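You operate a simulated robot arm through the tools that you are given. There is no shell and no other tool.

Carry out the task below with a simulated robot arm. There is one attempt and no reset: what you move stays moved.

## Task
Lay the yellow skirt from the pink bag on the ironing board.
Fine: raise the board for it and zip the bag shut again.

The check looks at the end state, three seconds after you hand in, the way a careful person would. Anything else that was tipped, shoved, dropped, spilled or broken makes it a failure.

## Robot
A 7-joint arm with a fingered hand, fixed in place. Base frame: the origin is at the foot of the arm, x ahead of it, y to its left, z up. Lengths are in m, angles in degrees, forces in N, time in s.
Its first joint turns from -69.0 to 172.0 degrees. Payload 5 kg.
Tool frame: the origin (TCP) lies between the finger pads and is the grasp point; the fingertips stand 0.032 m ahead of it; z points along the fingers, y is the line along which they close. Largest opening 0.16 m; the body of the gripper starts 0.089 m behind the TCP. The gripper is a hand of 3 fingers: y runs from the thumb to the fingers, the wrist lies at [0, 0, -0.252] in the tool frame, and closing takes about 1.5 s.
Orientation is that of the tool frame in the base frame, as a unit quaternion [w, x, y, z]. With the fingers straight down and closing along the base's y, the tool's x points along the base's -x, its y along +y and its z along -z.

## Interface
- The arm moves only by the tool nudge_tool. Its argument "plan" is a list of rows, each an object (a shift or turn left out is 0, a gripper value left out holds the last) with "travel": the shift along the base's x, y, z in m, a list of three; "rot": the turn, a rotation vector about the base's x, y, z in degrees, a list of three. In form: [{"travel": [dx, dy, dz], "rot": [ax, ay, az]}, ...]. A call has 1 to 20 rows; each row shifts and turns the commanded pose from where the row before left it. "grip" is the gripper command, from -1 (fully open) to 1 (shut), values between in proportion, set as the call begins (left out, the last holds). A row lasts 0.2 s, in which the tool goes at most 0.05 m and 8.6 degrees; a call with a longer step from one row to the next is refused whole, and so is a gripper value outside its range. Where a pose cannot be reached the arm comes as near as it can. A force on the tool above 40 N (or 10 N above the force at the start of the call, whichever is more), or a blocked arm, ends the call early, and 0.2 s more pass. The fingers move at their own pace (about 0.108 m/s each) and stop on an object; they squeeze with about 31 N. The grip force told is the motor's: it shows also when the fingers shut on nothing. Time passes only in rows, and 0.2 s behind the last, so rows that do not move let the fingers close. The reply holds the time, the measured pose of the TCP, the force on the tool along the base axes, the opening and the grip force, in the units named above and with some noise, with the torque about the TCP (base axes, N m) and any sound that the robot's microphone picked up, and new pictures: "pictures" is both (left out), scene, wrist or none.
- Cameras (640 x 400 px; columns grow to the right, rows downward): "scene" is fixed at [0.0478, 0.5016, 1.4026]; the picture's right is [-0.59, -0.80, 0.00], its down [-0.30, 0.22, -0.93] and it looks along [0.75, -0.55, -0.37] (base axes); focal length 368 px, centre (320, 200). "wrist" rides on the gripper at [0.065, -0.004, -0.116] in the tool frame; the picture's right is [0.06, 1.00, 0.00], its down [-0.87, 0.05, -0.49] and it looks along [-0.49, 0.03, 0.87] (tool axes); focal length 261 px, centre (320, 200). There is no depth. A picture from a camera that has moved, and an enlarged one, comes with that camera's place and axes in the base frame and with its lens.
- raise_lower(by): slides the trunk up (or, below 0, down) by that many m; the arm rides with it, the base frame stays. It gives what a move gives, with no picture.
- curl_fingers(finger1, finger2, thumb_bend): sets how far each is bent, from 0 (flat) to 1 (curled in); at 0.3 the hand is open as for a grip, at 0.7 the pads meet at the TCP. One left out holds its place. A second passes; each finger stops where it meets its share of the squeeze, and holds until it gets a number again. A gripper value or a shape takes the hand back. It gives what a move gives, with no picture; readings hold the bend of each and the force on the fingers (four entries, about 0 where the hand has none), thumb and palm.
- grasp_type(shape): the hand has 3 fingers and takes this shape, open, in about a second: jaw (thumb against the fingers, like two jaws); tri (thumb and two fingers); tip (a fingertip pinch); poke (one finger out to press); point (the index stretched); flat (the hand flat); cup (the hand cupped); fist (a fist). The gripper value then closes the fingers along that shape, each until it touches; the sizes above hold for jaw. It gives what a move gives, with no picture.
- close_up(camera, box): a new picture of the part [left, top, right, bottom] of that camera's present view, enlarged. The clock stands still meanwhile.
- finish_job(): hands the job in; it is judged then, once.

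Places have to be worked out from the pictures, the camera data and where the tool is seen. Open the gripper and draw the arm clear of the work before you hand the job in, unless the task says otherwise.

The tools are called after "Call:" as a command line: name --argument value ..., lists and objects as JSON in quotes. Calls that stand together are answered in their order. nudge_tool: Moves the arm, as the interface text tells. Its arguments: {"type":"object","properties":{"plan":{"type":"array","items":{"type":"object","properties":{"travel":{"type":"array","items":{"type":"number"}},"rot":{"type":"array","items":{"type":"number"}}}}},"grip":{"type":"number"},"pictures":{"type":"string","enum":["both","scene","wrist","none"]}},"required":["plan"]} The other tools are called the same way: raise_lower (by) slides the trunk up or down; grasp_type (shape) gives the hand a shape; curl_fingers (finger1, finger2, thumb_bend) moves the fingers one by one; close_up (camera, box) takes an enlarged picture of a part of a camera's view; finish_job () hands the job in.

At the start:

```text
time: 0.0
ee_pos: [0.6912, -0.0521, 1.2119]
orientation: [0.0, 0.001, 1.0, -0.001]
ft_force: [0.6, -0.4, -0.2]
ft_torque: [-0.04, 0.02, 0.01]
gripper_width: 0.1601
grasp_force: 0.2
shape: jaw
bend: [0.3, 0.3, 0.3]
finger forces: [0.1, 0.0, 0.0, 0.1, 0.1, 0.1]
trunk travel left (down, up): [-0.8, 0.14]
```

scene: 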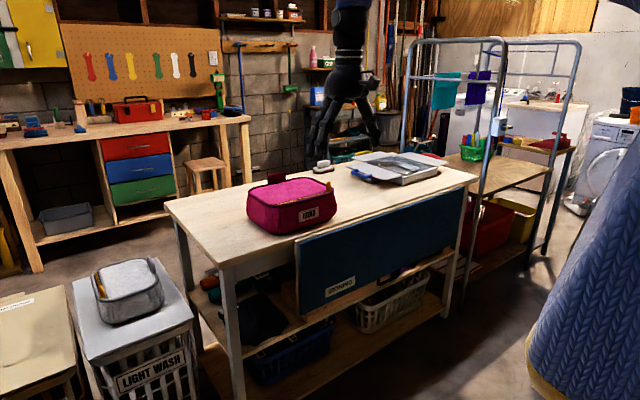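
wrist: 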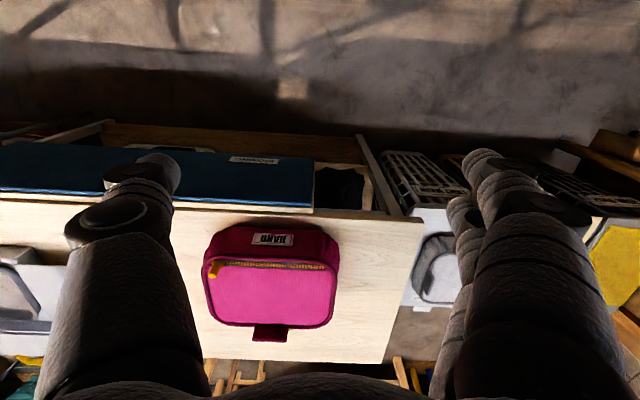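

The pink bag sits on the table, and the blue panel marked IRONING hangs on the table's side. I'll look closer at both before moving.

Call:
close_up --camera "scene" --box '[220, 140, 460, 290]'

Call:
close_up --camera "scene" --box '[230, 160, 350, 235]'

Call:
close_up --camera "wrist" --box '[180, 200, 380, 360]'

Call:
close_up --camera "scene" --box '[280, 180, 500, 330]'

Call:
close_up --camera "wrist" --box '[0, 100, 440, 260]'

Call:
close_up --camera "scene" --box '[300, 120, 480, 210]'

```text
2.67 times, centred on (340, 215) of scene
camera zoom: at [0.0478, 0.5016, 1.4026], right [-0.59, -0.8, 0.0], down [-0.3, 0.22, -0.93], along [0.75, -0.55, -0.37], focal length 982 px, centre (267, 160)
```

zoom: 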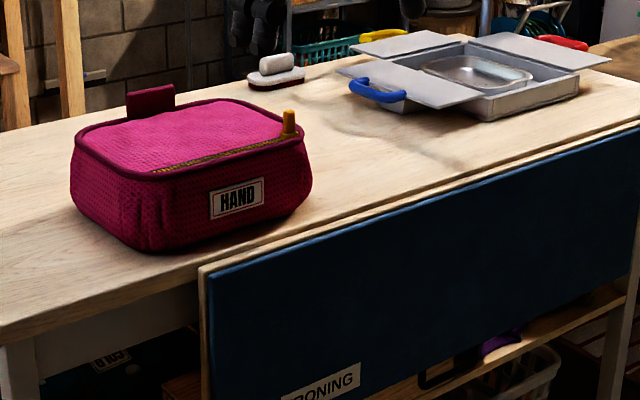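

```text
5.33 times, centred on (290, 198) of scene
camera zoom: at [0.0478, 0.5016, 1.4026], right [-0.59, -0.8, 0.0], down [-0.3, 0.22, -0.93], along [0.75, -0.55, -0.37], focal length 1963 px, centre (480, 213)
```

zoom: 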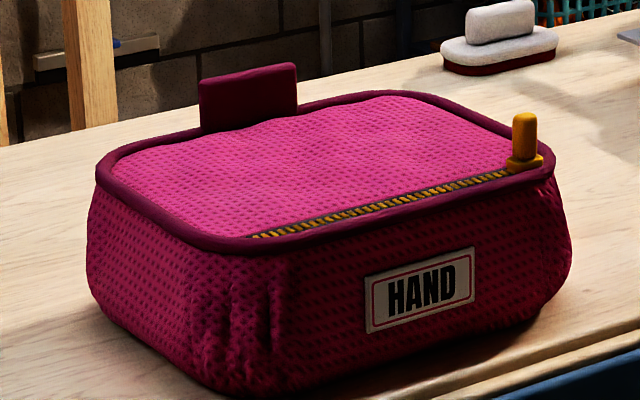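

```text
2.50 times, centred on (280, 280) of wrist
camera zoom: at [0.6262, -0.0554, 1.3278], right [-0.06, 1.0, 0.0], down [0.87, 0.05, 0.49], along [0.49, 0.03, -0.87], focal length 652 px, centre (420, 0)
```

zoom: 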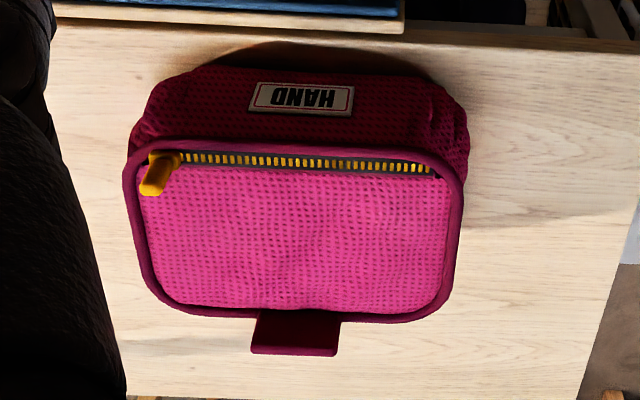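

```text
2.67 times, centred on (390, 255) of scene
camera zoom: at [0.0478, 0.5016, 1.4026], right [-0.59, -0.8, 0.0], down [-0.3, 0.22, -0.93], along [0.75, -0.55, -0.37], focal length 982 px, centre (133, 53)
```

zoom: 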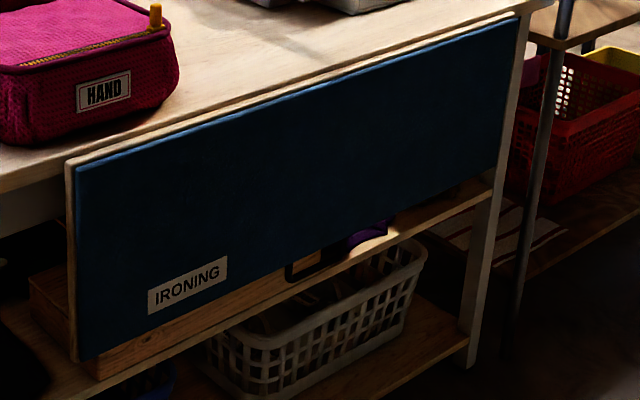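

```text
1.45 times, centred on (220, 180) of wrist
camera zoom: at [0.6262, -0.0554, 1.3278], right [-0.06, 1.0, 0.0], down [0.87, 0.05, 0.49], along [0.49, 0.03, -0.87], focal length 379 px, centre (466, 229)
```

zoom: 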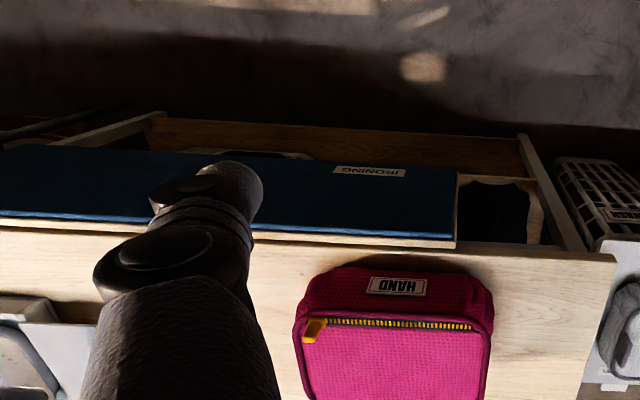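

```text
3.56 times, centred on (390, 165) of scene
camera zoom: at [0.0478, 0.5016, 1.4026], right [-0.59, -0.8, 0.0], down [-0.3, 0.22, -0.93], along [0.75, -0.55, -0.37], focal length 1309 px, centre (71, 324)
```

zoom: 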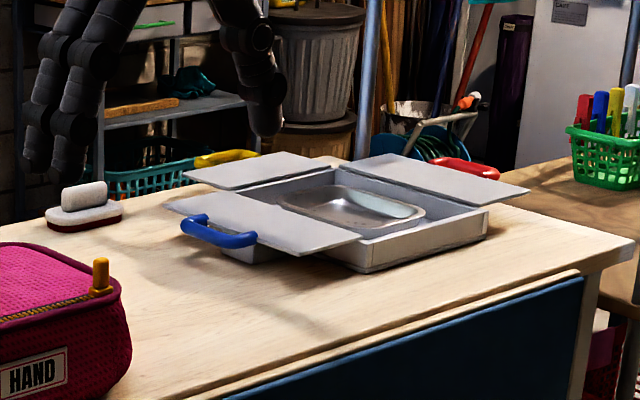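

The table top is at about z 0.85 with its near edge at x≈0.92. The board hangs from that edge, y about -0.04 to -0.94, down to z≈0.58. The bag's zip slider is near (0.965, -0.21, 0.98). I'll pull back and tilt the hand forward for a better look.

Call:
nudge_tool --plan '[{"travel": [-0.04, 0, -0.02], "rot": [0, -8, 0]}, {"travel": [-0.04, 0, -0.02], "rot": [0, -8, 0]}, {"travel": [-0.04, 0, -0.02], "rot": [0, -8, 0]}, {"travel": [-0.04, 0, -0.02], "rot": [0, -8, 0]}, {"travel": [-0.04, 0, -0.02], "rot": [0, -8, 0]}]'

```text
time: 1.2
ee_pos: [0.5551, -0.0113, 1.0951]
orientation: [0.342, 0.004, 0.94, 0.0]
ft_force: [-1.5, 2.3, -1.2]
ft_torque: [-0.16, -0.2, -0.1]
gripper_width: 0.1599
grasp_force: 0.2
shape: jaw
bend: [0.3, 0.3, 0.3]
finger forces: [0.1, 0.0, 0.0, 0.0, 0.0, 0.0]
out of reach, approached as far as the arm can: row 4, 5
trunk travel left (down, up): [-0.8, 0.14]
camera wrist: at [0.4299, -0.0148, 1.1413], right [-0.04, 1.0, -0.04], down [0.35, 0.05, 0.94], along [0.94, 0.03, -0.35], focal length 261 px, centre (320, 200)
```

scene: 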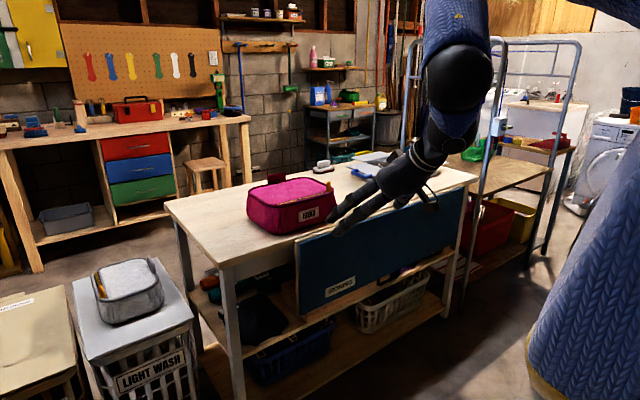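
wrist: 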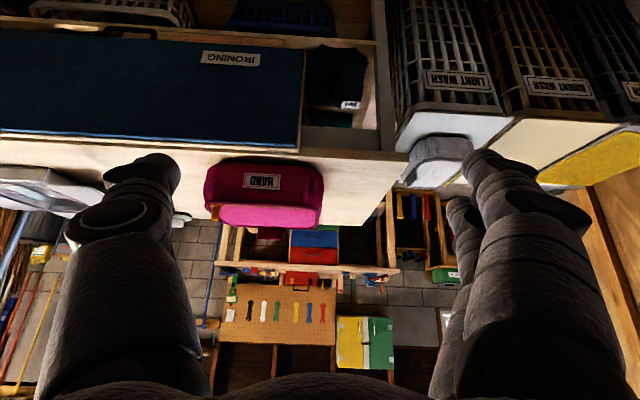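

The board is in clear view here, upside-down in the wrist picture. I'll enlarge the board's lower edge and the bag.

Call:
close_up --camera "wrist" --box '[0, 0, 400, 160]'

Call:
close_up --camera "wrist" --box '[180, 130, 360, 250]'

Call:
close_up --camera "scene" --box '[280, 230, 480, 355]'

Call:
close_up --camera "wrist" --box '[60, 0, 220, 80]'

```text
1.60 times, centred on (200, 80) of wrist
camera zoom: at [0.4299, -0.0148, 1.1413], right [-0.04, 1.0, -0.04], down [0.35, 0.05, 0.94], along [0.94, 0.03, -0.35], focal length 417 px, centre (512, 392)
```

zoom: 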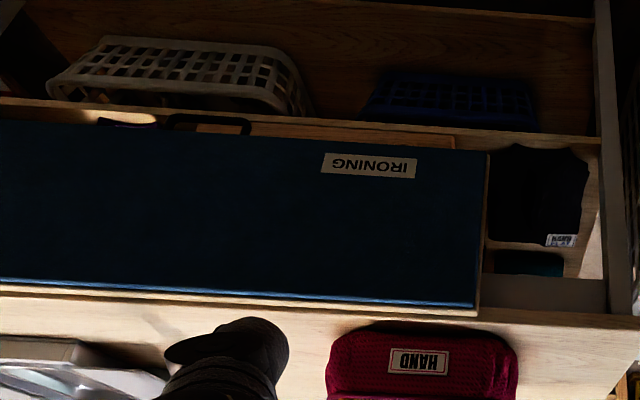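

```text
3.33 times, centred on (270, 190) of wrist
camera zoom: at [0.4299, -0.0148, 1.1413], right [-0.04, 1.0, -0.04], down [0.35, 0.05, 0.94], along [0.94, 0.03, -0.35], focal length 869 px, centre (487, 233)
```

zoom: 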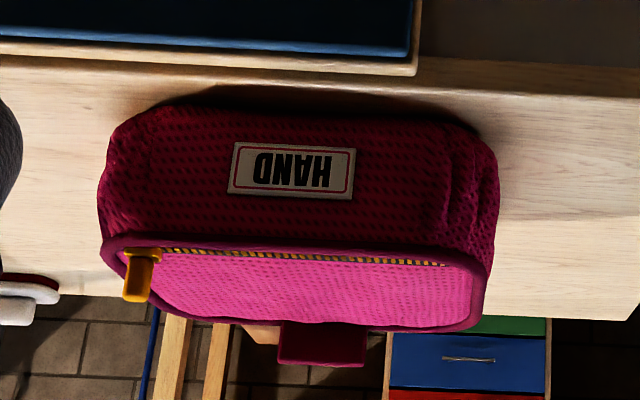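

```text
3.20 times, centred on (380, 292) of scene
camera zoom: at [0.0478, 0.5016, 1.4026], right [-0.59, -0.8, 0.0], down [-0.3, 0.22, -0.93], along [0.75, -0.55, -0.37], focal length 1178 px, centre (128, -96)
```

zoom: 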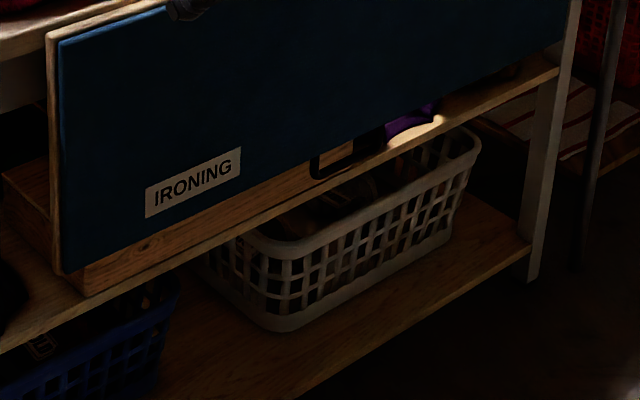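

```text
4.00 times, centred on (140, 40) of wrist
camera zoom: at [0.4299, -0.0148, 1.1413], right [-0.04, 1.0, -0.04], down [0.35, 0.05, 0.94], along [0.94, 0.03, -0.35], focal length 1043 px, centre (1040, 840)
```

zoom: 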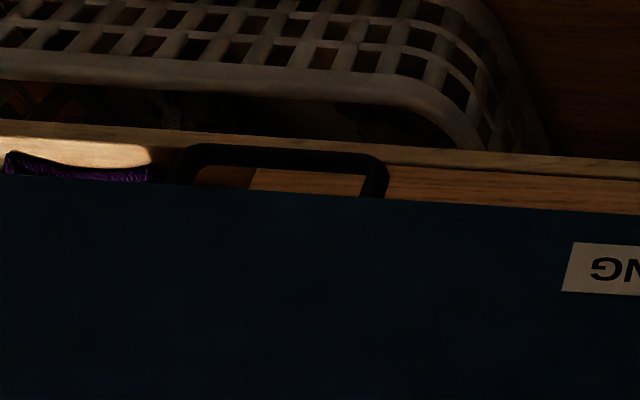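

Under the board's lower edge is a black U-shaped handle, centred near y≈-0.478 with its bar at about z≈0.54 and x≈0.91. I'll turn the hand to point forward with the thumb up and shift toward that y, staying well clear of the table.

Call:
nudge_tool --plan '[{"travel": [0.008, -0.034, 0], "rot": [-6.98, -3.25, 3.25]}, {"travel": [0.008, -0.034, 0], "rot": [-6.98, -3.25, 3.25]}, {"travel": [0.008, -0.034, 0], "rot": [-6.98, -3.25, 3.25]}, {"travel": [0.008, -0.034, 0], "rot": [-6.98, -3.25, 3.25]}, {"travel": [0.008, -0.034, 0], "rot": [-6.98, -3.25, 3.25]}, {"travel": [0.008, -0.034, 0], "rot": [-6.98, -3.25, 3.25]}, {"travel": [0.008, -0.034, 0], "rot": [-6.98, -3.25, 3.25]}, {"travel": [0.008, -0.034, 0], "rot": [-6.98, -3.25, 3.25]}, {"travel": [0.008, -0.034, 0], "rot": [-6.98, -3.25, 3.25]}, {"travel": [0.008, -0.034, 0], "rot": [-6.98, -3.25, 3.25]}, {"travel": [0.008, -0.034, 0], "rot": [-6.98, -3.25, 3.25]}, {"travel": [0.008, -0.034, 0], "rot": [-6.98, -3.25, 3.25]}]'

```text
time: 3.8
ee_pos: [0.7313, -0.3036, 1.3023]
orientation: [0.482, -0.503, 0.517, -0.497]
ft_force: [-0.4, -0.7, 1.1]
ft_torque: [0.0, 0.02, 0.06]
gripper_width: 0.1601
grasp_force: 0.1
shape: jaw
bend: [0.3, 0.3, 0.3]
finger forces: [0.1, 0.0, 0.0, 0.0, 0.0, 0.0]
out of reach, approached as far as the arm can: row 1, 2, 3, 4, 5, 6, 7, 8, 9, 10, 11, 12
trunk travel left (down, up): [-0.8, 0.14]
camera wrist: at [0.6143, -0.3662, 1.3114], right [-0.04, -0.06, -1.0], down [-0.47, 0.88, -0.03], along [0.88, 0.47, -0.07], focal length 261 px, centre (320, 200)
```

scene: 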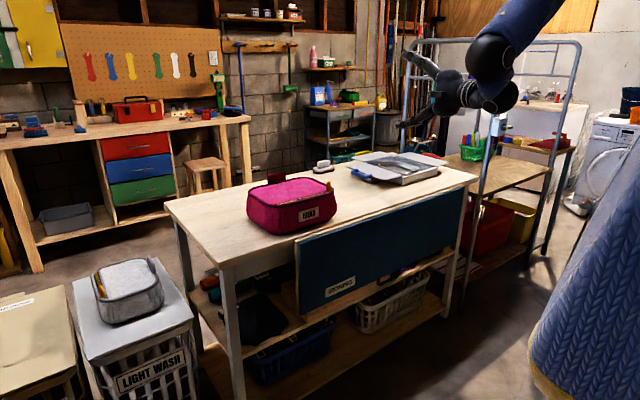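
wrist: 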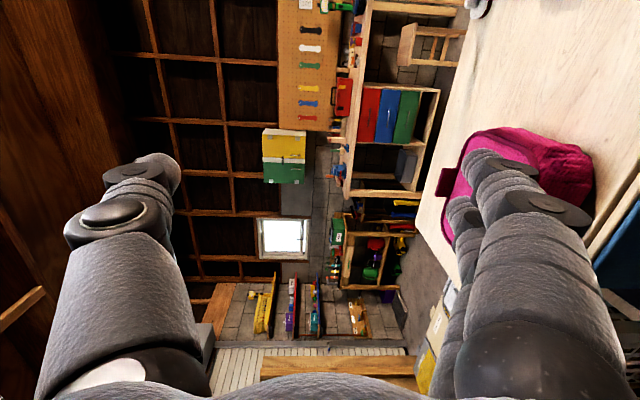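

The hand now points along +x with the thumb up, at z≈1.30. I'll lower the trunk in stages so the hand comes down to handle height in front of the board.

Call:
raise_lower --by -0.4

Call:
nudge_tool --plan '[{"travel": [0, -0.02, 0]}]'

```text
time: 7.6
ee_pos: [0.7333, -0.3004, 0.9028]
orientation: [0.482, -0.503, 0.519, -0.496]
ft_force: [0.7, -0.2, 0.0]
ft_torque: [-0.05, -0.01, 0.0]
gripper_width: 0.16
grasp_force: 0.0
shape: jaw
bend: [0.3, 0.3, 0.3]
finger forces: [0.0, 0.0, 0.0, 0.1, 0.0, 0.1]
trunk travel left (down, up): [-0.4, 0.54]
```

```text
time: 8.0
ee_pos: [0.7274, -0.3096, 0.9001]
orientation: [0.481, -0.5, 0.519, -0.499]
ft_force: [0.5, -0.3, -0.2]
ft_torque: [0.0, -0.03, -0.03]
gripper_width: 0.1599
grasp_force: 0.1
shape: jaw
bend: [0.3, 0.3, 0.3]
finger forces: [0.0, 0.0, 0.0, 0.0, 0.1, 0.1]
out of reach, approached as far as the arm can: row 1
trunk travel left (down, up): [-0.4, 0.54]
camera wrist: at [0.6084, -0.3718, 0.9082], right [-0.04, -0.06, -1.0], down [-0.46, 0.89, -0.03], along [0.89, 0.46, -0.07], focal length 261 px, centre (320, 200)
```

scene: 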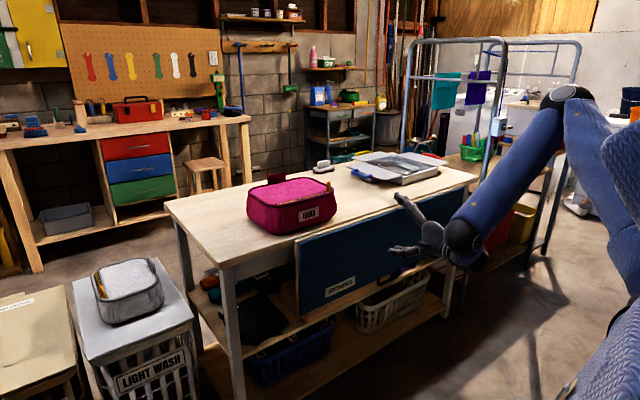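
wrist: 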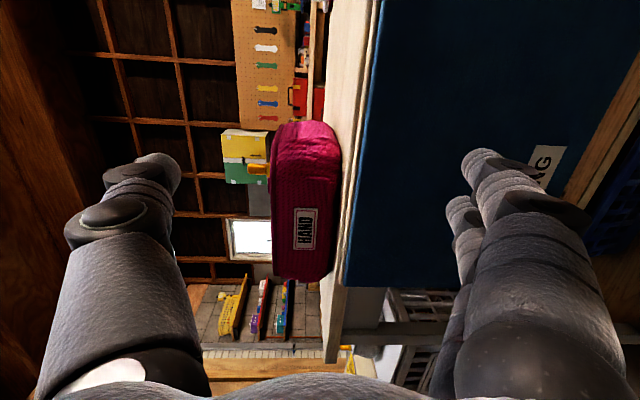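

The hand is at z≈0.90 in front of the board and the commanded pose still lags. I'll test whether it moves down and right from here.

Call:
nudge_tool --plan '[{"travel": [0.0, -0.03, -0.03]}, {"travel": [0.0, -0.03, -0.03]}, {"travel": [0.0, -0.03, -0.03]}]' --pictures "none"

```text
time: 8.8
ee_pos: [0.7008, -0.3475, 0.7973]
orientation: [0.48, -0.5, 0.52, -0.499]
ft_force: [-0.2, 0.6, 0.6]
ft_torque: [-0.01, 0.0, 0.01]
gripper_width: 0.1597
grasp_force: 0.0
shape: jaw
bend: [0.3, 0.3, 0.3]
finger forces: [0.0, 0.1, 0.0, 0.0, 0.0, 0.0]
out of reach, approached as far as the arm can: row 1, 2, 3
trunk travel left (down, up): [-0.4, 0.54]
```

It follows downward but lags sideways, so I'll try adding some forward reach while moving right and down.

Call:
nudge_tool --plan '[{"travel": [0.03, -0.02, -0.03]}, {"travel": [0.03, -0.02, -0.03]}, {"travel": [0.03, -0.02, -0.03]}]' --pictures "both"

```text
time: 9.6
ee_pos: [0.7525, -0.3377, 0.6998]
orientation: [0.48, -0.497, 0.52, -0.502]
ft_force: [0.3, -1.0, -0.2]
ft_torque: [0.01, -0.02, 0.03]
gripper_width: 0.16
grasp_force: 0.1
shape: jaw
bend: [0.3, 0.3, 0.3]
finger forces: [0.0, 0.0, 0.1, 0.0, 0.0, 0.1]
out of reach, approached as far as the arm can: row 1, 2, 3
trunk travel left (down, up): [-0.4, 0.54]
camera wrist: at [0.6356, -0.399, 0.708], right [-0.04, -0.06, -1.0], down [-0.45, 0.89, -0.04], along [0.89, 0.45, -0.06], focal length 261 px, centre (320, 200)
```

scene: 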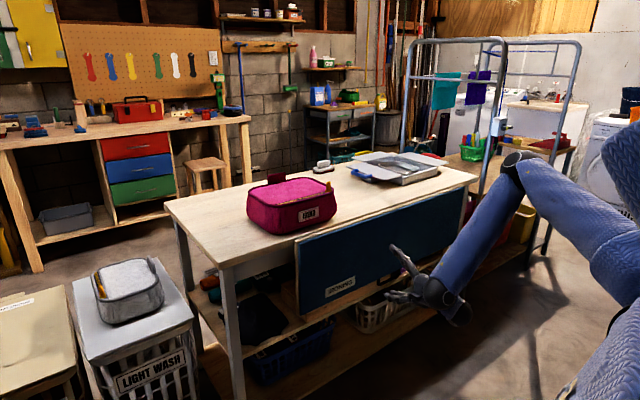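
wrist: 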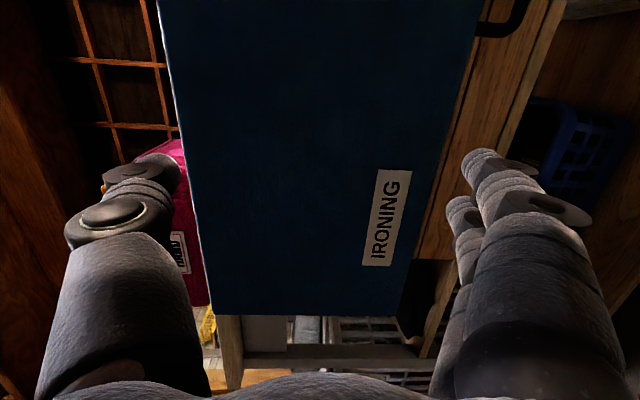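

Forward motion works but y stalls near -0.34. A zero-move row will show whether the commanded pose is still unreachable or has reset to where the arm is.

Call:
nudge_tool --plan '[{"travel": [0, 0, 0]}]' --pictures "none"

Call:
close_up --camera "wrist" --box '[400, 0, 580, 110]'

```text
time: 10.0
ee_pos: [0.7542, -0.3382, 0.7]
orientation: [0.48, -0.497, 0.52, -0.502]
ft_force: [0.4, -0.1, -0.9]
ft_torque: [0.0, 0.03, 0.01]
gripper_width: 0.16
grasp_force: 0.1
shape: jaw
bend: [0.3, 0.3, 0.3]
finger forces: [0.0, 0.0, 0.0, 0.1, 0.0, 0.0]
trunk travel left (down, up): [-0.4, 0.54]
```

```text
3.56 times, centred on (490, 55) of wrist
camera zoom: at [0.6356, -0.3983, 0.7085], right [-0.04, -0.06, -1.0], down [-0.46, 0.89, -0.04], along [0.89, 0.45, -0.06], focal length 927 px, centre (-284, 716)
```

zoom: 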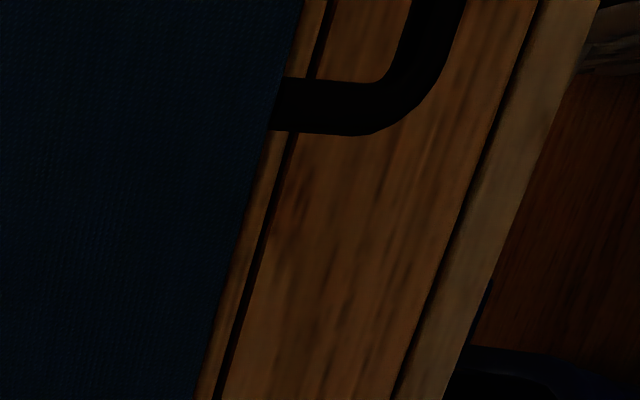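

A zero-move row gives no warning, so the commanded pose resets to what was reached. The handle hole is only about 2 cm and y is limited here, so I'll instead hook the board's free left edge near its lower corner (y≈-0.04, z≈0.62). I'm rolling the hand and moving left, clear of the board.

Call:
nudge_tool --plan '[{"travel": [-0.01, 0.03, 0], "rot": [8.2, 0, 0]}, {"travel": [-0.01, 0.03, 0], "rot": [8.2, 0, 0]}, {"travel": [-0.01, 0.03, 0], "rot": [8.2, 0, 0]}, {"travel": [-0.01, 0.03, 0], "rot": [8.2, 0, 0]}, {"travel": [-0.01, 0.03, 0], "rot": [8.2, 0, 0]}, {"travel": [-0.01, 0.03, 0], "rot": [8.2, 0, 0]}, {"travel": [0, 0.03, 0], "rot": [8.2, 0, 0]}, {"travel": [0, 0.03, 0], "rot": [8.2, 0, 0]}, {"travel": [0, 0.03, 0], "rot": [8.2, 0, 0]}, {"travel": [0, 0.03, 0], "rot": [8.2, 0, 0]}, {"travel": [0, 0.03, 0], "rot": [8.2, 0, 0]}]'

```text
time: 12.4
ee_pos: [0.6945, -0.0088, 0.6994]
orientation: [0.697, -0.012, 0.717, 0.017]
ft_force: [-0.6, -0.4, -0.1]
ft_torque: [-0.02, 0.02, 0.0]
gripper_width: 0.1599
grasp_force: 0.1
shape: jaw
bend: [0.3, 0.3, 0.3]
finger forces: [0.0, 0.0, 0.0, 0.0, 0.0, 0.0]
trunk travel left (down, up): [-0.4, 0.54]
camera wrist: at [0.5763, -0.0183, 0.6381], right [-0.04, 1.0, -0.06], down [-0.47, 0.03, 0.88], along [0.88, 0.06, 0.47], focal length 261 px, centre (320, 200)
```

scene: 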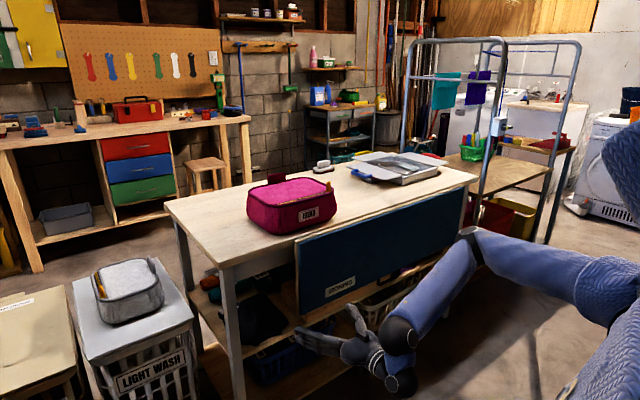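
wrist: 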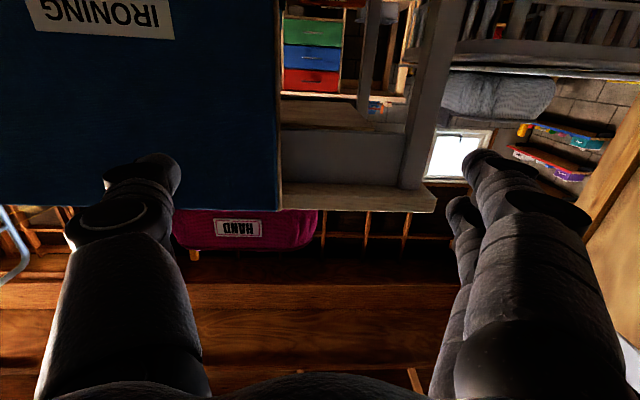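

The left edge of the board is visible with open space beside it. I'll lower the hand to z≈0.62 and yaw it so the fingers will straddle the left edge, thumb in front and fingers behind.

Call:
nudge_tool --plan '[{"travel": [0.01, 0.014, -0.01], "rot": [0, 0, -7.5]}, {"travel": [0.01, 0.014, -0.01], "rot": [0, 0, -7.5]}, {"travel": [0.01, 0.014, -0.01], "rot": [0, 0, -7.5]}, {"travel": [0.01, 0.014, -0.01], "rot": [0, 0, -7.5]}, {"travel": [0.01, 0.014, -0.01], "rot": [0, 0, -7.5]}, {"travel": [0.01, 0.014, -0.01], "rot": [0, 0, -7.5]}, {"travel": [0.01, 0.014, -0.01], "rot": [0, 0, -7.5]}, {"travel": [0.01, 0.014, -0.01], "rot": [0, 0, -7.5]}]'

Call:
close_up --camera "scene" --box '[220, 240, 400, 360]'

```text
time: 14.2
ee_pos: [0.7867, -0.0713, 0.7175]
orientation: [0.687, 0.12, 0.708, -0.113]
ft_force: [0.2, 0.1, -0.4]
ft_torque: [0.01, 0.02, 0.03]
gripper_width: 0.1598
grasp_force: 0.0
shape: jaw
bend: [0.3, 0.3, 0.3]
finger forces: [0.0, 0.0, 0.1, 0.1, 0.0, 0.0]
out of reach, approached as far as the arm can: row 1, 2, 3, 4, 5, 6, 7, 8
trunk travel left (down, up): [-0.4, 0.54]
camera wrist: at [0.6748, -0.0375, 0.6562], right [0.32, 0.95, -0.06], down [-0.42, 0.2, 0.88], along [0.85, -0.26, 0.46], focal length 261 px, centre (320, 200)
```

scene: 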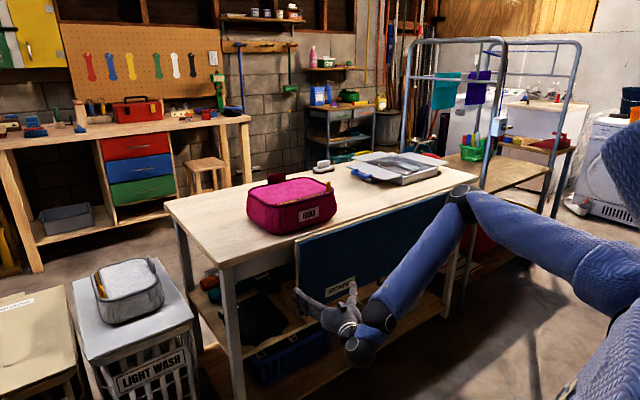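
wrist: 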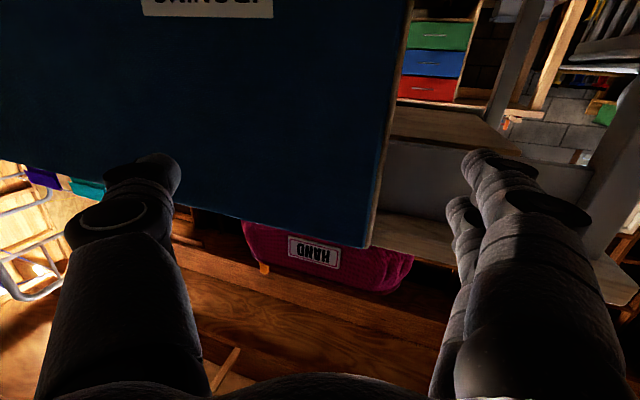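

```text
3.33 times, centred on (310, 300) of scene
camera zoom: at [0.0478, 0.5016, 1.4026], right [-0.59, -0.8, 0.0], down [-0.3, 0.22, -0.93], along [0.75, -0.55, -0.37], focal length 1227 px, centre (353, -133)
```

zoom: 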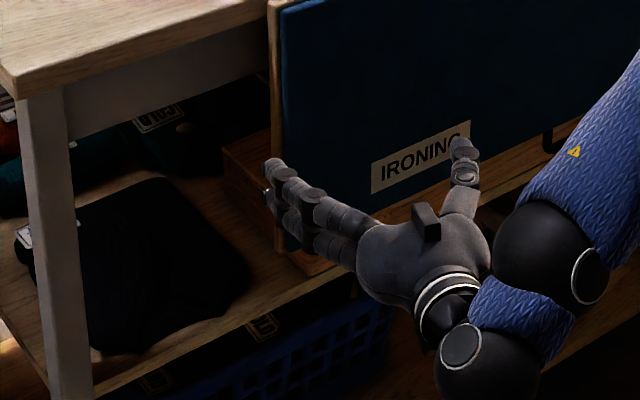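

The yaw stopped at about 19° on wrist limits. A tool direction slanting down, forward and right should suit this arm better, so I'll turn to that at a safe standoff and check whether it's reachable.

Call:
nudge_tool --plan '[{"travel": [-0.006, 0.017, 0.01], "rot": [5.05, 2.33, -5.3]}, {"travel": [-0.006, 0.017, 0.01], "rot": [5.05, 2.33, -5.3]}, {"travel": [-0.006, 0.017, 0.01], "rot": [5.05, 2.33, -5.3]}, {"travel": [-0.006, 0.017, 0.01], "rot": [5.05, 2.33, -5.3]}, {"travel": [-0.006, 0.017, 0.01], "rot": [5.05, 2.33, -5.3]}, {"travel": [-0.006, 0.017, 0.01], "rot": [5.05, 2.33, -5.3]}, {"travel": [-0.006, 0.017, 0.01], "rot": [5.05, 2.33, -5.3]}, {"travel": [-0.006, 0.017, 0.01], "rot": [5.05, 2.33, -5.3]}, {"travel": [-0.006, 0.017, 0.01], "rot": [5.05, 2.33, -5.3]}]'

```text
time: 16.2
ee_pos: [0.8056, -0.2446, 0.7634]
orientation: [0.565, 0.354, 0.736, -0.121]
ft_force: [-0.7, 0.6, 0.5]
ft_torque: [0.0, 0.0, -0.05]
gripper_width: 0.1599
grasp_force: 0.0
shape: jaw
bend: [0.3, 0.3, 0.3]
finger forces: [0.0, 0.0, 0.0, 0.0, 0.0, 0.0]
out of reach, approached as far as the arm can: row 1, 2, 3, 4, 5, 6, 7, 8, 9
trunk travel left (down, up): [-0.4, 0.54]
camera wrist: at [0.7089, -0.157, 0.7418], right [0.65, 0.74, 0.16], down [-0.23, -0.01, 0.97], along [0.72, -0.67, 0.17], focal length 261 px, centre (320, 200)
```

scene: 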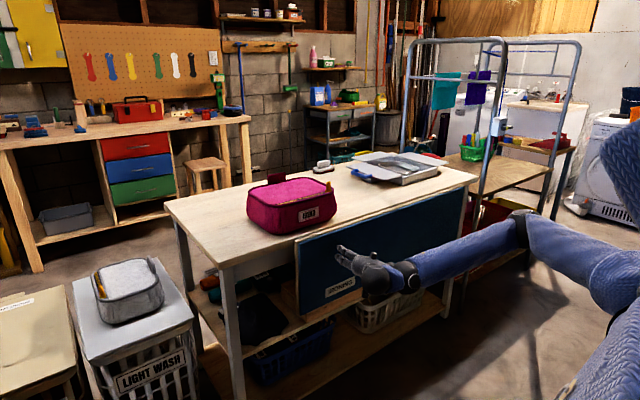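
wrist: 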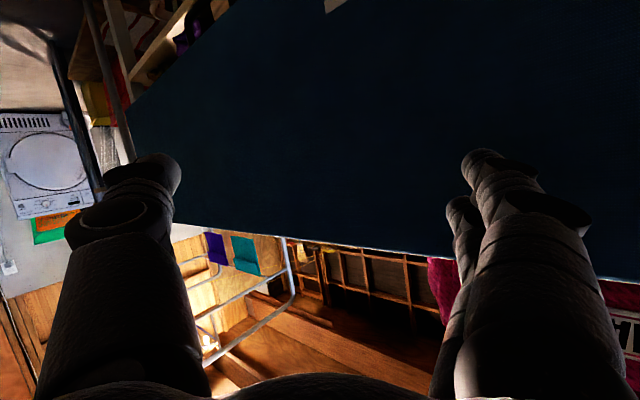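

The arm kept the orientation and slid away in position, because its elbow has swung out to the right. I'll return to a tool-down pose nearer the robot so the elbow comes back up, then plan the hook from that posture.

Call:
nudge_tool --plan '[{"travel": [-0.018, 0.018, 0.022], "rot": [1.38, 6.46, 4.05]}, {"travel": [-0.018, 0.018, 0.022], "rot": [1.38, 6.46, 4.05]}, {"travel": [-0.018, 0.018, 0.022], "rot": [1.38, 6.46, 4.05]}, {"travel": [-0.018, 0.018, 0.022], "rot": [1.38, 6.46, 4.05]}, {"travel": [-0.018, 0.018, 0.022], "rot": [1.38, 6.46, 4.05]}, {"travel": [-0.018, 0.018, 0.022], "rot": [1.38, 6.46, 4.05]}, {"travel": [-0.018, 0.018, 0.022], "rot": [1.38, 6.46, 4.05]}, {"travel": [-0.018, 0.018, 0.022], "rot": [1.38, 6.46, 4.05]}, {"travel": [-0.018, 0.018, 0.022], "rot": [1.38, 6.46, 4.05]}, {"travel": [-0.018, 0.018, 0.022], "rot": [1.38, 6.46, 4.05]}, {"travel": [-0.018, 0.018, 0.022], "rot": [1.38, 6.46, 4.05]}]'

```text
time: 18.6
ee_pos: [0.6898, -0.3072, 0.7146]
orientation: [0.34, 0.21, 0.914, -0.071]
ft_force: [0.4, 0.1, -0.2]
ft_torque: [0.0, -0.03, 0.01]
gripper_width: 0.16
grasp_force: 0.1
shape: jaw
bend: [0.3, 0.3, 0.3]
finger forces: [0.1, 0.0, 0.0, 0.0, 0.0, 0.0]
out of reach, approached as far as the arm can: row 2, 3, 4, 5, 6, 7, 8, 9, 10, 11
trunk travel left (down, up): [-0.4, 0.54]
camera wrist: at [0.5749, -0.2582, 0.7607], right [0.39, 0.92, -0.03], down [0.32, -0.11, 0.94], along [0.86, -0.38, -0.34], focal length 261 px, centre (320, 200)
```

scene: 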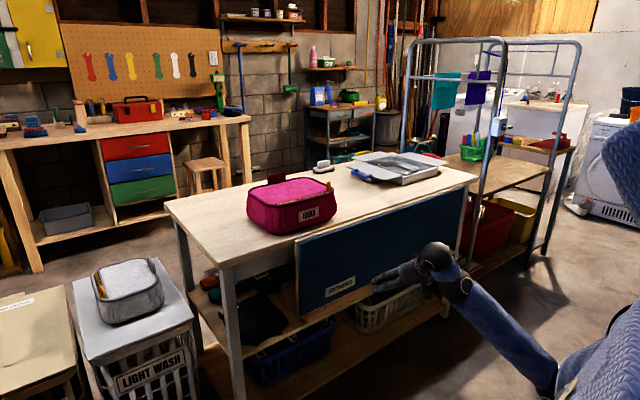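
wrist: 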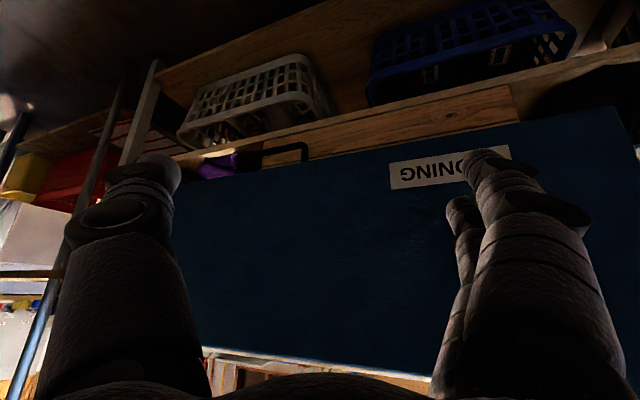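

The elbow has now dropped low, so the forearm rises toward the hand. I'll translate without turning, toward the centre and up, and see how the arm follows.

Call:
nudge_tool --plan '[{"travel": [0, 0.03, 0.03]}, {"travel": [0, 0.03, 0.03]}, {"travel": [0, 0.03, 0.03]}, {"travel": [0, 0.03, 0.03]}, {"travel": [0, 0.03, 0.03]}, {"travel": [0, 0.03, 0.03]}]'

```text
time: 20.0
ee_pos: [0.6908, -0.2993, 0.7218]
orientation: [0.342, 0.21, 0.913, -0.068]
ft_force: [0.3, 0.4, -0.4]
ft_torque: [0.0, -0.01, 0.0]
gripper_width: 0.1602
grasp_force: 0.1
shape: jaw
bend: [0.3, 0.3, 0.3]
finger forces: [0.1, 0.1, 0.0, 0.0, 0.1, 0.1]
out of reach, approached as far as the arm can: row 1, 2, 3, 4, 5, 6
trunk travel left (down, up): [-0.4, 0.54]
camera wrist: at [0.5754, -0.2499, 0.7667], right [0.39, 0.92, -0.02], down [0.32, -0.11, 0.94], along [0.86, -0.37, -0.34], focal length 261 px, centre (320, 200)
```

scene: 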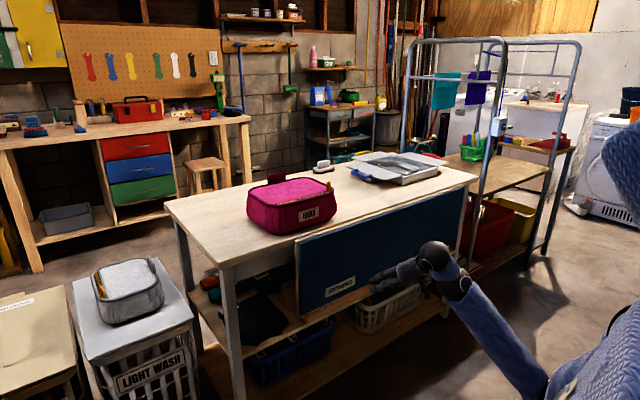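
wrist: 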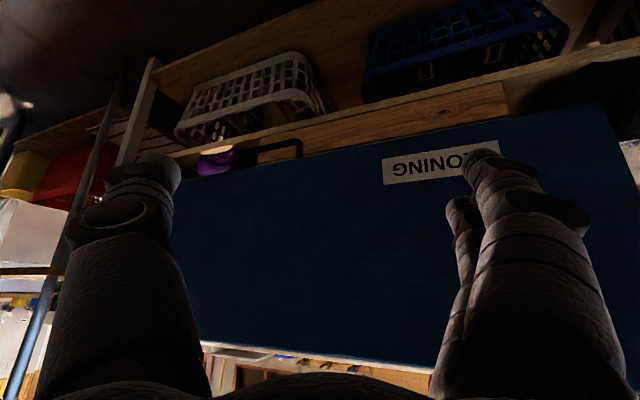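

It's stuck at a wrist limit with the forearm rising from below. I'll pitch the tool back to horizontal forward, a pose that was comfortable earlier, while moving toward the centre.

Call:
nudge_tool --plan '[{"travel": [0, 0.01, 0], "rot": [-1.7, -6.86, 3.34]}, {"travel": [0, 0.02, 0], "rot": [-1.7, -6.86, 3.34]}, {"travel": [0, 0.03, 0], "rot": [-1.7, -6.86, 3.34]}, {"travel": [0, 0.04, 0], "rot": [-1.7, -6.86, 3.34]}, {"travel": [0, 0.04, 0], "rot": [-1.7, -6.86, 3.34]}, {"travel": [0, 0.04, 0], "rot": [-1.7, -6.86, 3.34]}, {"travel": [0, 0.04, 0], "rot": [-1.7, -6.86, 3.34]}, {"travel": [0, 0.04, 0]}, {"travel": [0, 0.03, 0]}]'

```text
time: 22.2
ee_pos: [0.6325, -0.0066, 0.6215]
orientation: [0.643, 0.002, 0.766, -0.002]
ft_force: [-0.3, 0.0, 0.3]
ft_torque: [0.01, 0.03, 0.0]
gripper_width: 0.16
grasp_force: 0.0
shape: jaw
bend: [0.3, 0.3, 0.3]
finger forces: [0.0, 0.0, 0.0, 0.1, 0.1, 0.0]
trunk travel left (down, up): [-0.4, 0.54]
stopped in row 9: the arm was blocked; the commanded pose is now the measured one
camera wrist: at [0.5084, -0.0099, 0.5784], right [-0.01, 1.0, -0.06], down [-0.33, 0.06, 0.94], along [0.94, 0.03, 0.33], focal length 261 px, centre (320, 200)
```

scene: 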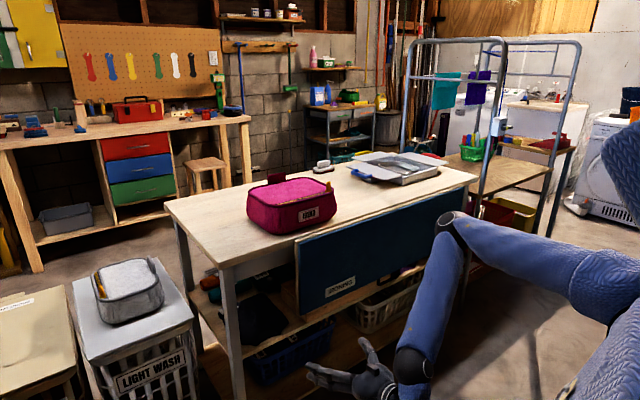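
wrist: 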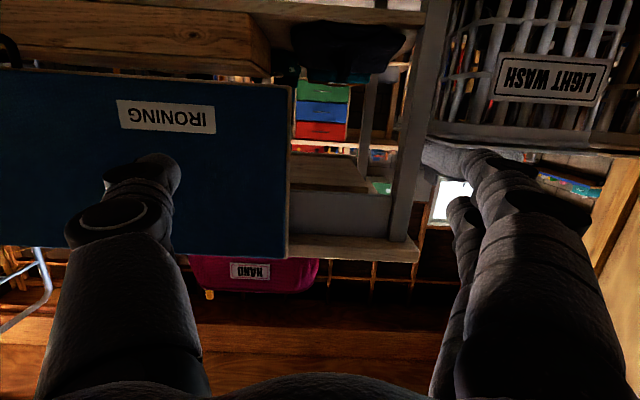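

Now the forearm hangs down from a raised elbow, which should allow yawing. I'll yaw the hand about its wrist while shifting forward and left.

Call:
nudge_tool --plan '[{"travel": [0.01, -0.022, 0], "rot": [0, 0, -7.5]}, {"travel": [0.006, -0.022, 0], "rot": [0, 0, -7.5]}, {"travel": [0.0, -0.021, 0], "rot": [0, 0, -7.5]}, {"travel": [0.0, -0.02, 0], "rot": [0, 0, -7.5]}]'

```text
time: 23.2
ee_pos: [0.6578, -0.0547, 0.6308]
orientation: [0.642, 0.048, 0.764, -0.04]
ft_force: [-0.4, -0.1, 0.1]
ft_torque: [0.02, -0.03, -0.02]
gripper_width: 0.16
grasp_force: 0.1
shape: jaw
bend: [0.3, 0.3, 0.3]
finger forces: [0.1, 0.0, 0.0, 0.1, 0.0, 0.0]
out of reach, approached as far as the arm can: row 1, 2, 3, 4
trunk travel left (down, up): [-0.4, 0.54]
camera wrist: at [0.5336, -0.0421, 0.5861], right [0.11, 0.99, -0.06], down [-0.33, 0.09, 0.94], along [0.94, -0.09, 0.33], focal length 261 px, centre (320, 200)
```

scene: 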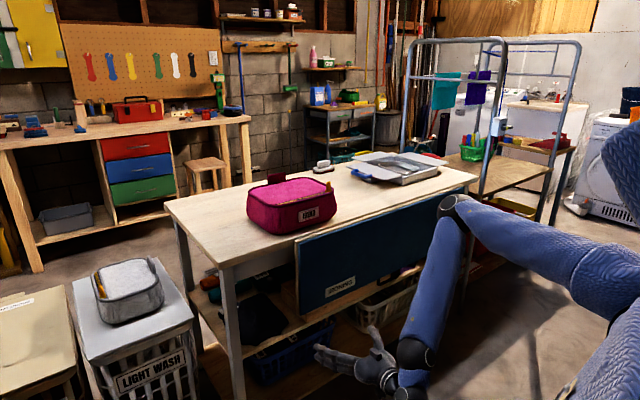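
wrist: 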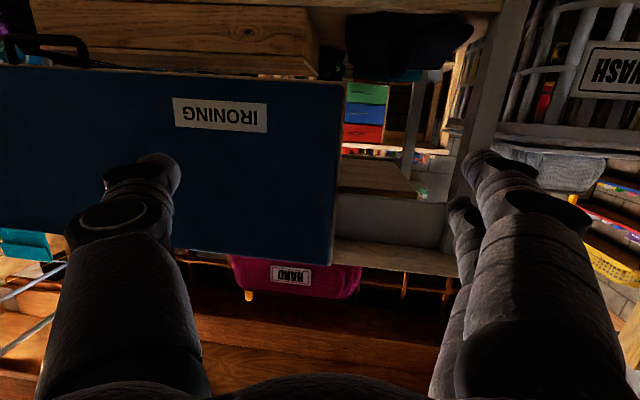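

Yaw toward -y is blocked in this roll. I'll try the opposite roll, thumb down and fingers up, which may bring the elbow to the left where the first joint has more range.

Call:
nudge_tool --plan '[{"travel": [0.0, 0.005, 0.01], "rot": [8.2, 0, 0]}, {"travel": [0.0, 0.005, 0.01], "rot": [8.2, 0, 0]}, {"travel": [0.0, 0.005, 0.01], "rot": [8.2, 0, 0]}, {"travel": [0.0, 0.005, 0.01], "rot": [8.2, 0, 0]}, {"travel": [0.0, 0.005, 0.01], "rot": [8.2, 0, 0]}, {"travel": [0.0, 0.005, 0.01], "rot": [8.2, 0, 0]}]'

```text
time: 24.6
ee_pos: [0.658, -0.0227, 0.6897]
orientation: [0.564, 0.312, 0.711, 0.282]
ft_force: [-0.4, -0.5, 0.2]
ft_torque: [-0.02, 0.03, 0.0]
gripper_width: 0.1601
grasp_force: 0.0
shape: jaw
bend: [0.3, 0.3, 0.3]
finger forces: [0.1, 0.0, 0.1, 0.0, 0.1, 0.0]
trunk travel left (down, up): [-0.4, 0.54]
camera wrist: at [0.533, 0.0179, 0.6701], right [0.11, 0.69, 0.71], down [-0.33, -0.65, 0.68], along [0.94, -0.31, 0.15], focal length 261 px, centre (320, 200)
```

scene: 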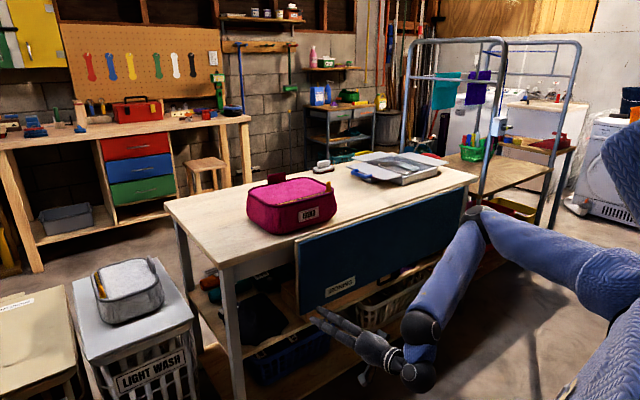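
wrist: 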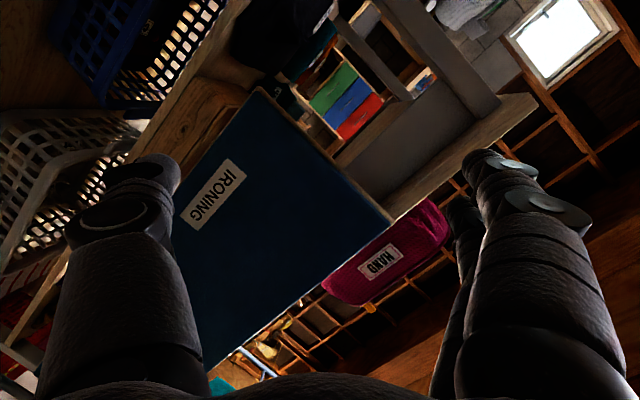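

Every row was reachable in this direction. I'll finish the roll so the fingers are up and the thumb is down, drifting slightly right.

Call:
nudge_tool --plan '[{"travel": [0.0, -0.01, 0.0], "rot": [8.2, 0, 0]}, {"travel": [0.0, -0.01, 0.0], "rot": [8.2, 0, 0]}, {"travel": [0.0, -0.02, 0.0], "rot": [8.2, 0, 0]}, {"travel": [0.0, -0.02, 0.0], "rot": [8.2, 0, 0]}, {"travel": [0.0, -0.02, 0.0], "rot": [7.5, 0, 0]}, {"travel": [0.0, -0.03, 0.0]}, {"travel": [0.0, -0.03, 0.0]}, {"travel": [0.0, -0.03, 0.0]}]'

```text
time: 26.4
ee_pos: [0.6251, -0.1216, 0.7187]
orientation: [0.43, 0.489, 0.568, 0.503]
ft_force: [-0.8, -1.0, -0.2]
ft_torque: [-0.01, 0.0, -0.02]
gripper_width: 0.1604
grasp_force: 0.0
shape: jaw
bend: [0.3, 0.3, 0.3]
finger forces: [0.0, 0.0, 0.0, 0.1, 0.0, 0.0]
out of reach, approached as far as the arm can: row 5, 6, 7, 8
trunk travel left (down, up): [-0.4, 0.54]
camera wrist: at [0.5018, -0.0759, 0.7304], right [0.12, 0.08, 0.99], down [-0.34, -0.93, 0.11], along [0.93, -0.35, -0.08], focal length 261 px, centre (320, 200)
```

scene: 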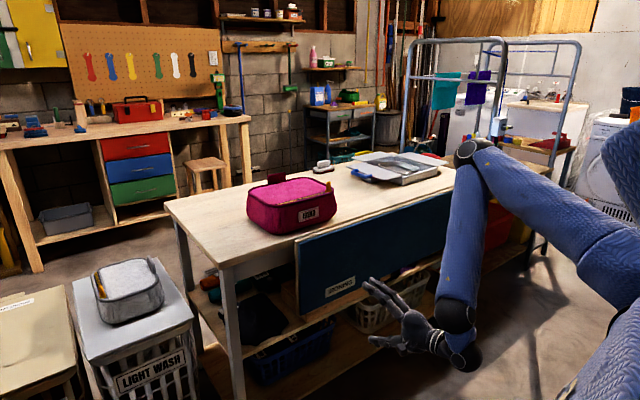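
wrist: 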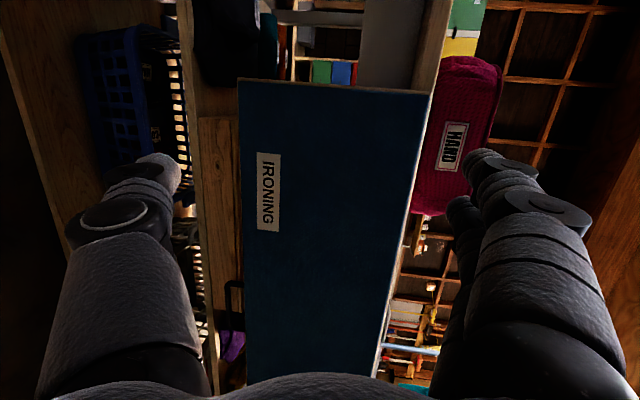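

In this posture the forearm hangs nearly vertical, so a horizontal tool sits at the wrist-bend limit. Lowering the trunk while raising the hand should make the forearm more horizontal.

Call:
raise_lower --by -0.3

Call:
nudge_tool --plan '[{"travel": [0.01, 0, 0.03]}, {"travel": [0.01, 0, 0.03]}, {"travel": [0.01, -0.01, 0.03]}, {"travel": [0.01, -0.02, 0.03]}, {"travel": [0.01, -0.03, 0.02]}, {"travel": [0.01, -0.03, 0.02]}, {"travel": [0.0, -0.03, 0.0]}, {"travel": [0.0, -0.03, 0.0]}]'

```text
time: 29.4
ee_pos: [0.6253, -0.122, 0.4201]
orientation: [0.43, 0.489, 0.569, 0.502]
ft_force: [-0.1, 0.4, -0.1]
ft_torque: [-0.01, 0.04, 0.0]
gripper_width: 0.1602
grasp_force: 0.1
shape: jaw
bend: [0.3, 0.3, 0.3]
finger forces: [0.1, 0.0, 0.0, 0.0, 0.0, 0.0]
trunk travel left (down, up): [-0.1, 0.84]
```

```text
time: 31.2
ee_pos: [0.7062, -0.1495, 0.5571]
orientation: [0.438, 0.496, 0.564, 0.493]
ft_force: [0.2, -0.7, 0.2]
ft_torque: [0.01, -0.01, -0.01]
gripper_width: 0.1601
grasp_force: 0.1
shape: jaw
bend: [0.3, 0.3, 0.3]
finger forces: [0.1, 0.0, 0.0, 0.0, 0.0, 0.1]
out of reach, approached as far as the arm can: row 1, 2, 3, 4, 5, 6, 7, 8
trunk travel left (down, up): [-0.1, 0.84]
camera wrist: at [0.583, -0.0993, 0.5677], right [0.12, 0.08, 0.99], down [-0.37, -0.92, 0.12], along [0.92, -0.38, -0.08], focal length 261 px, centre (320, 200)
```

scene: 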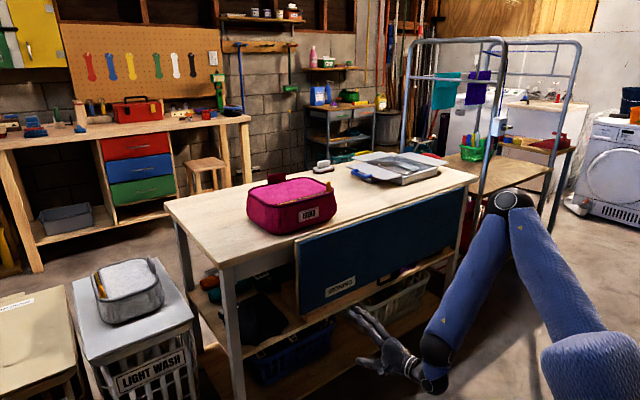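
wrist: 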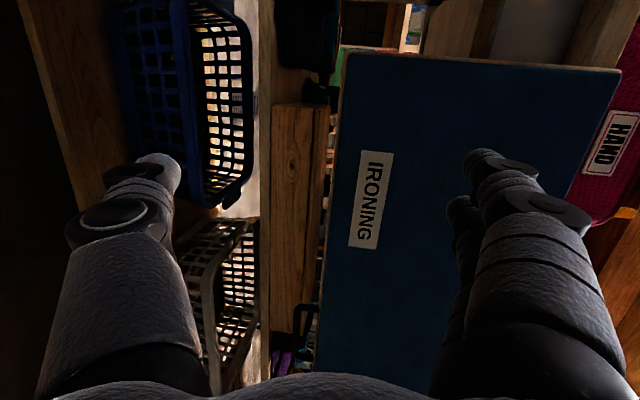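

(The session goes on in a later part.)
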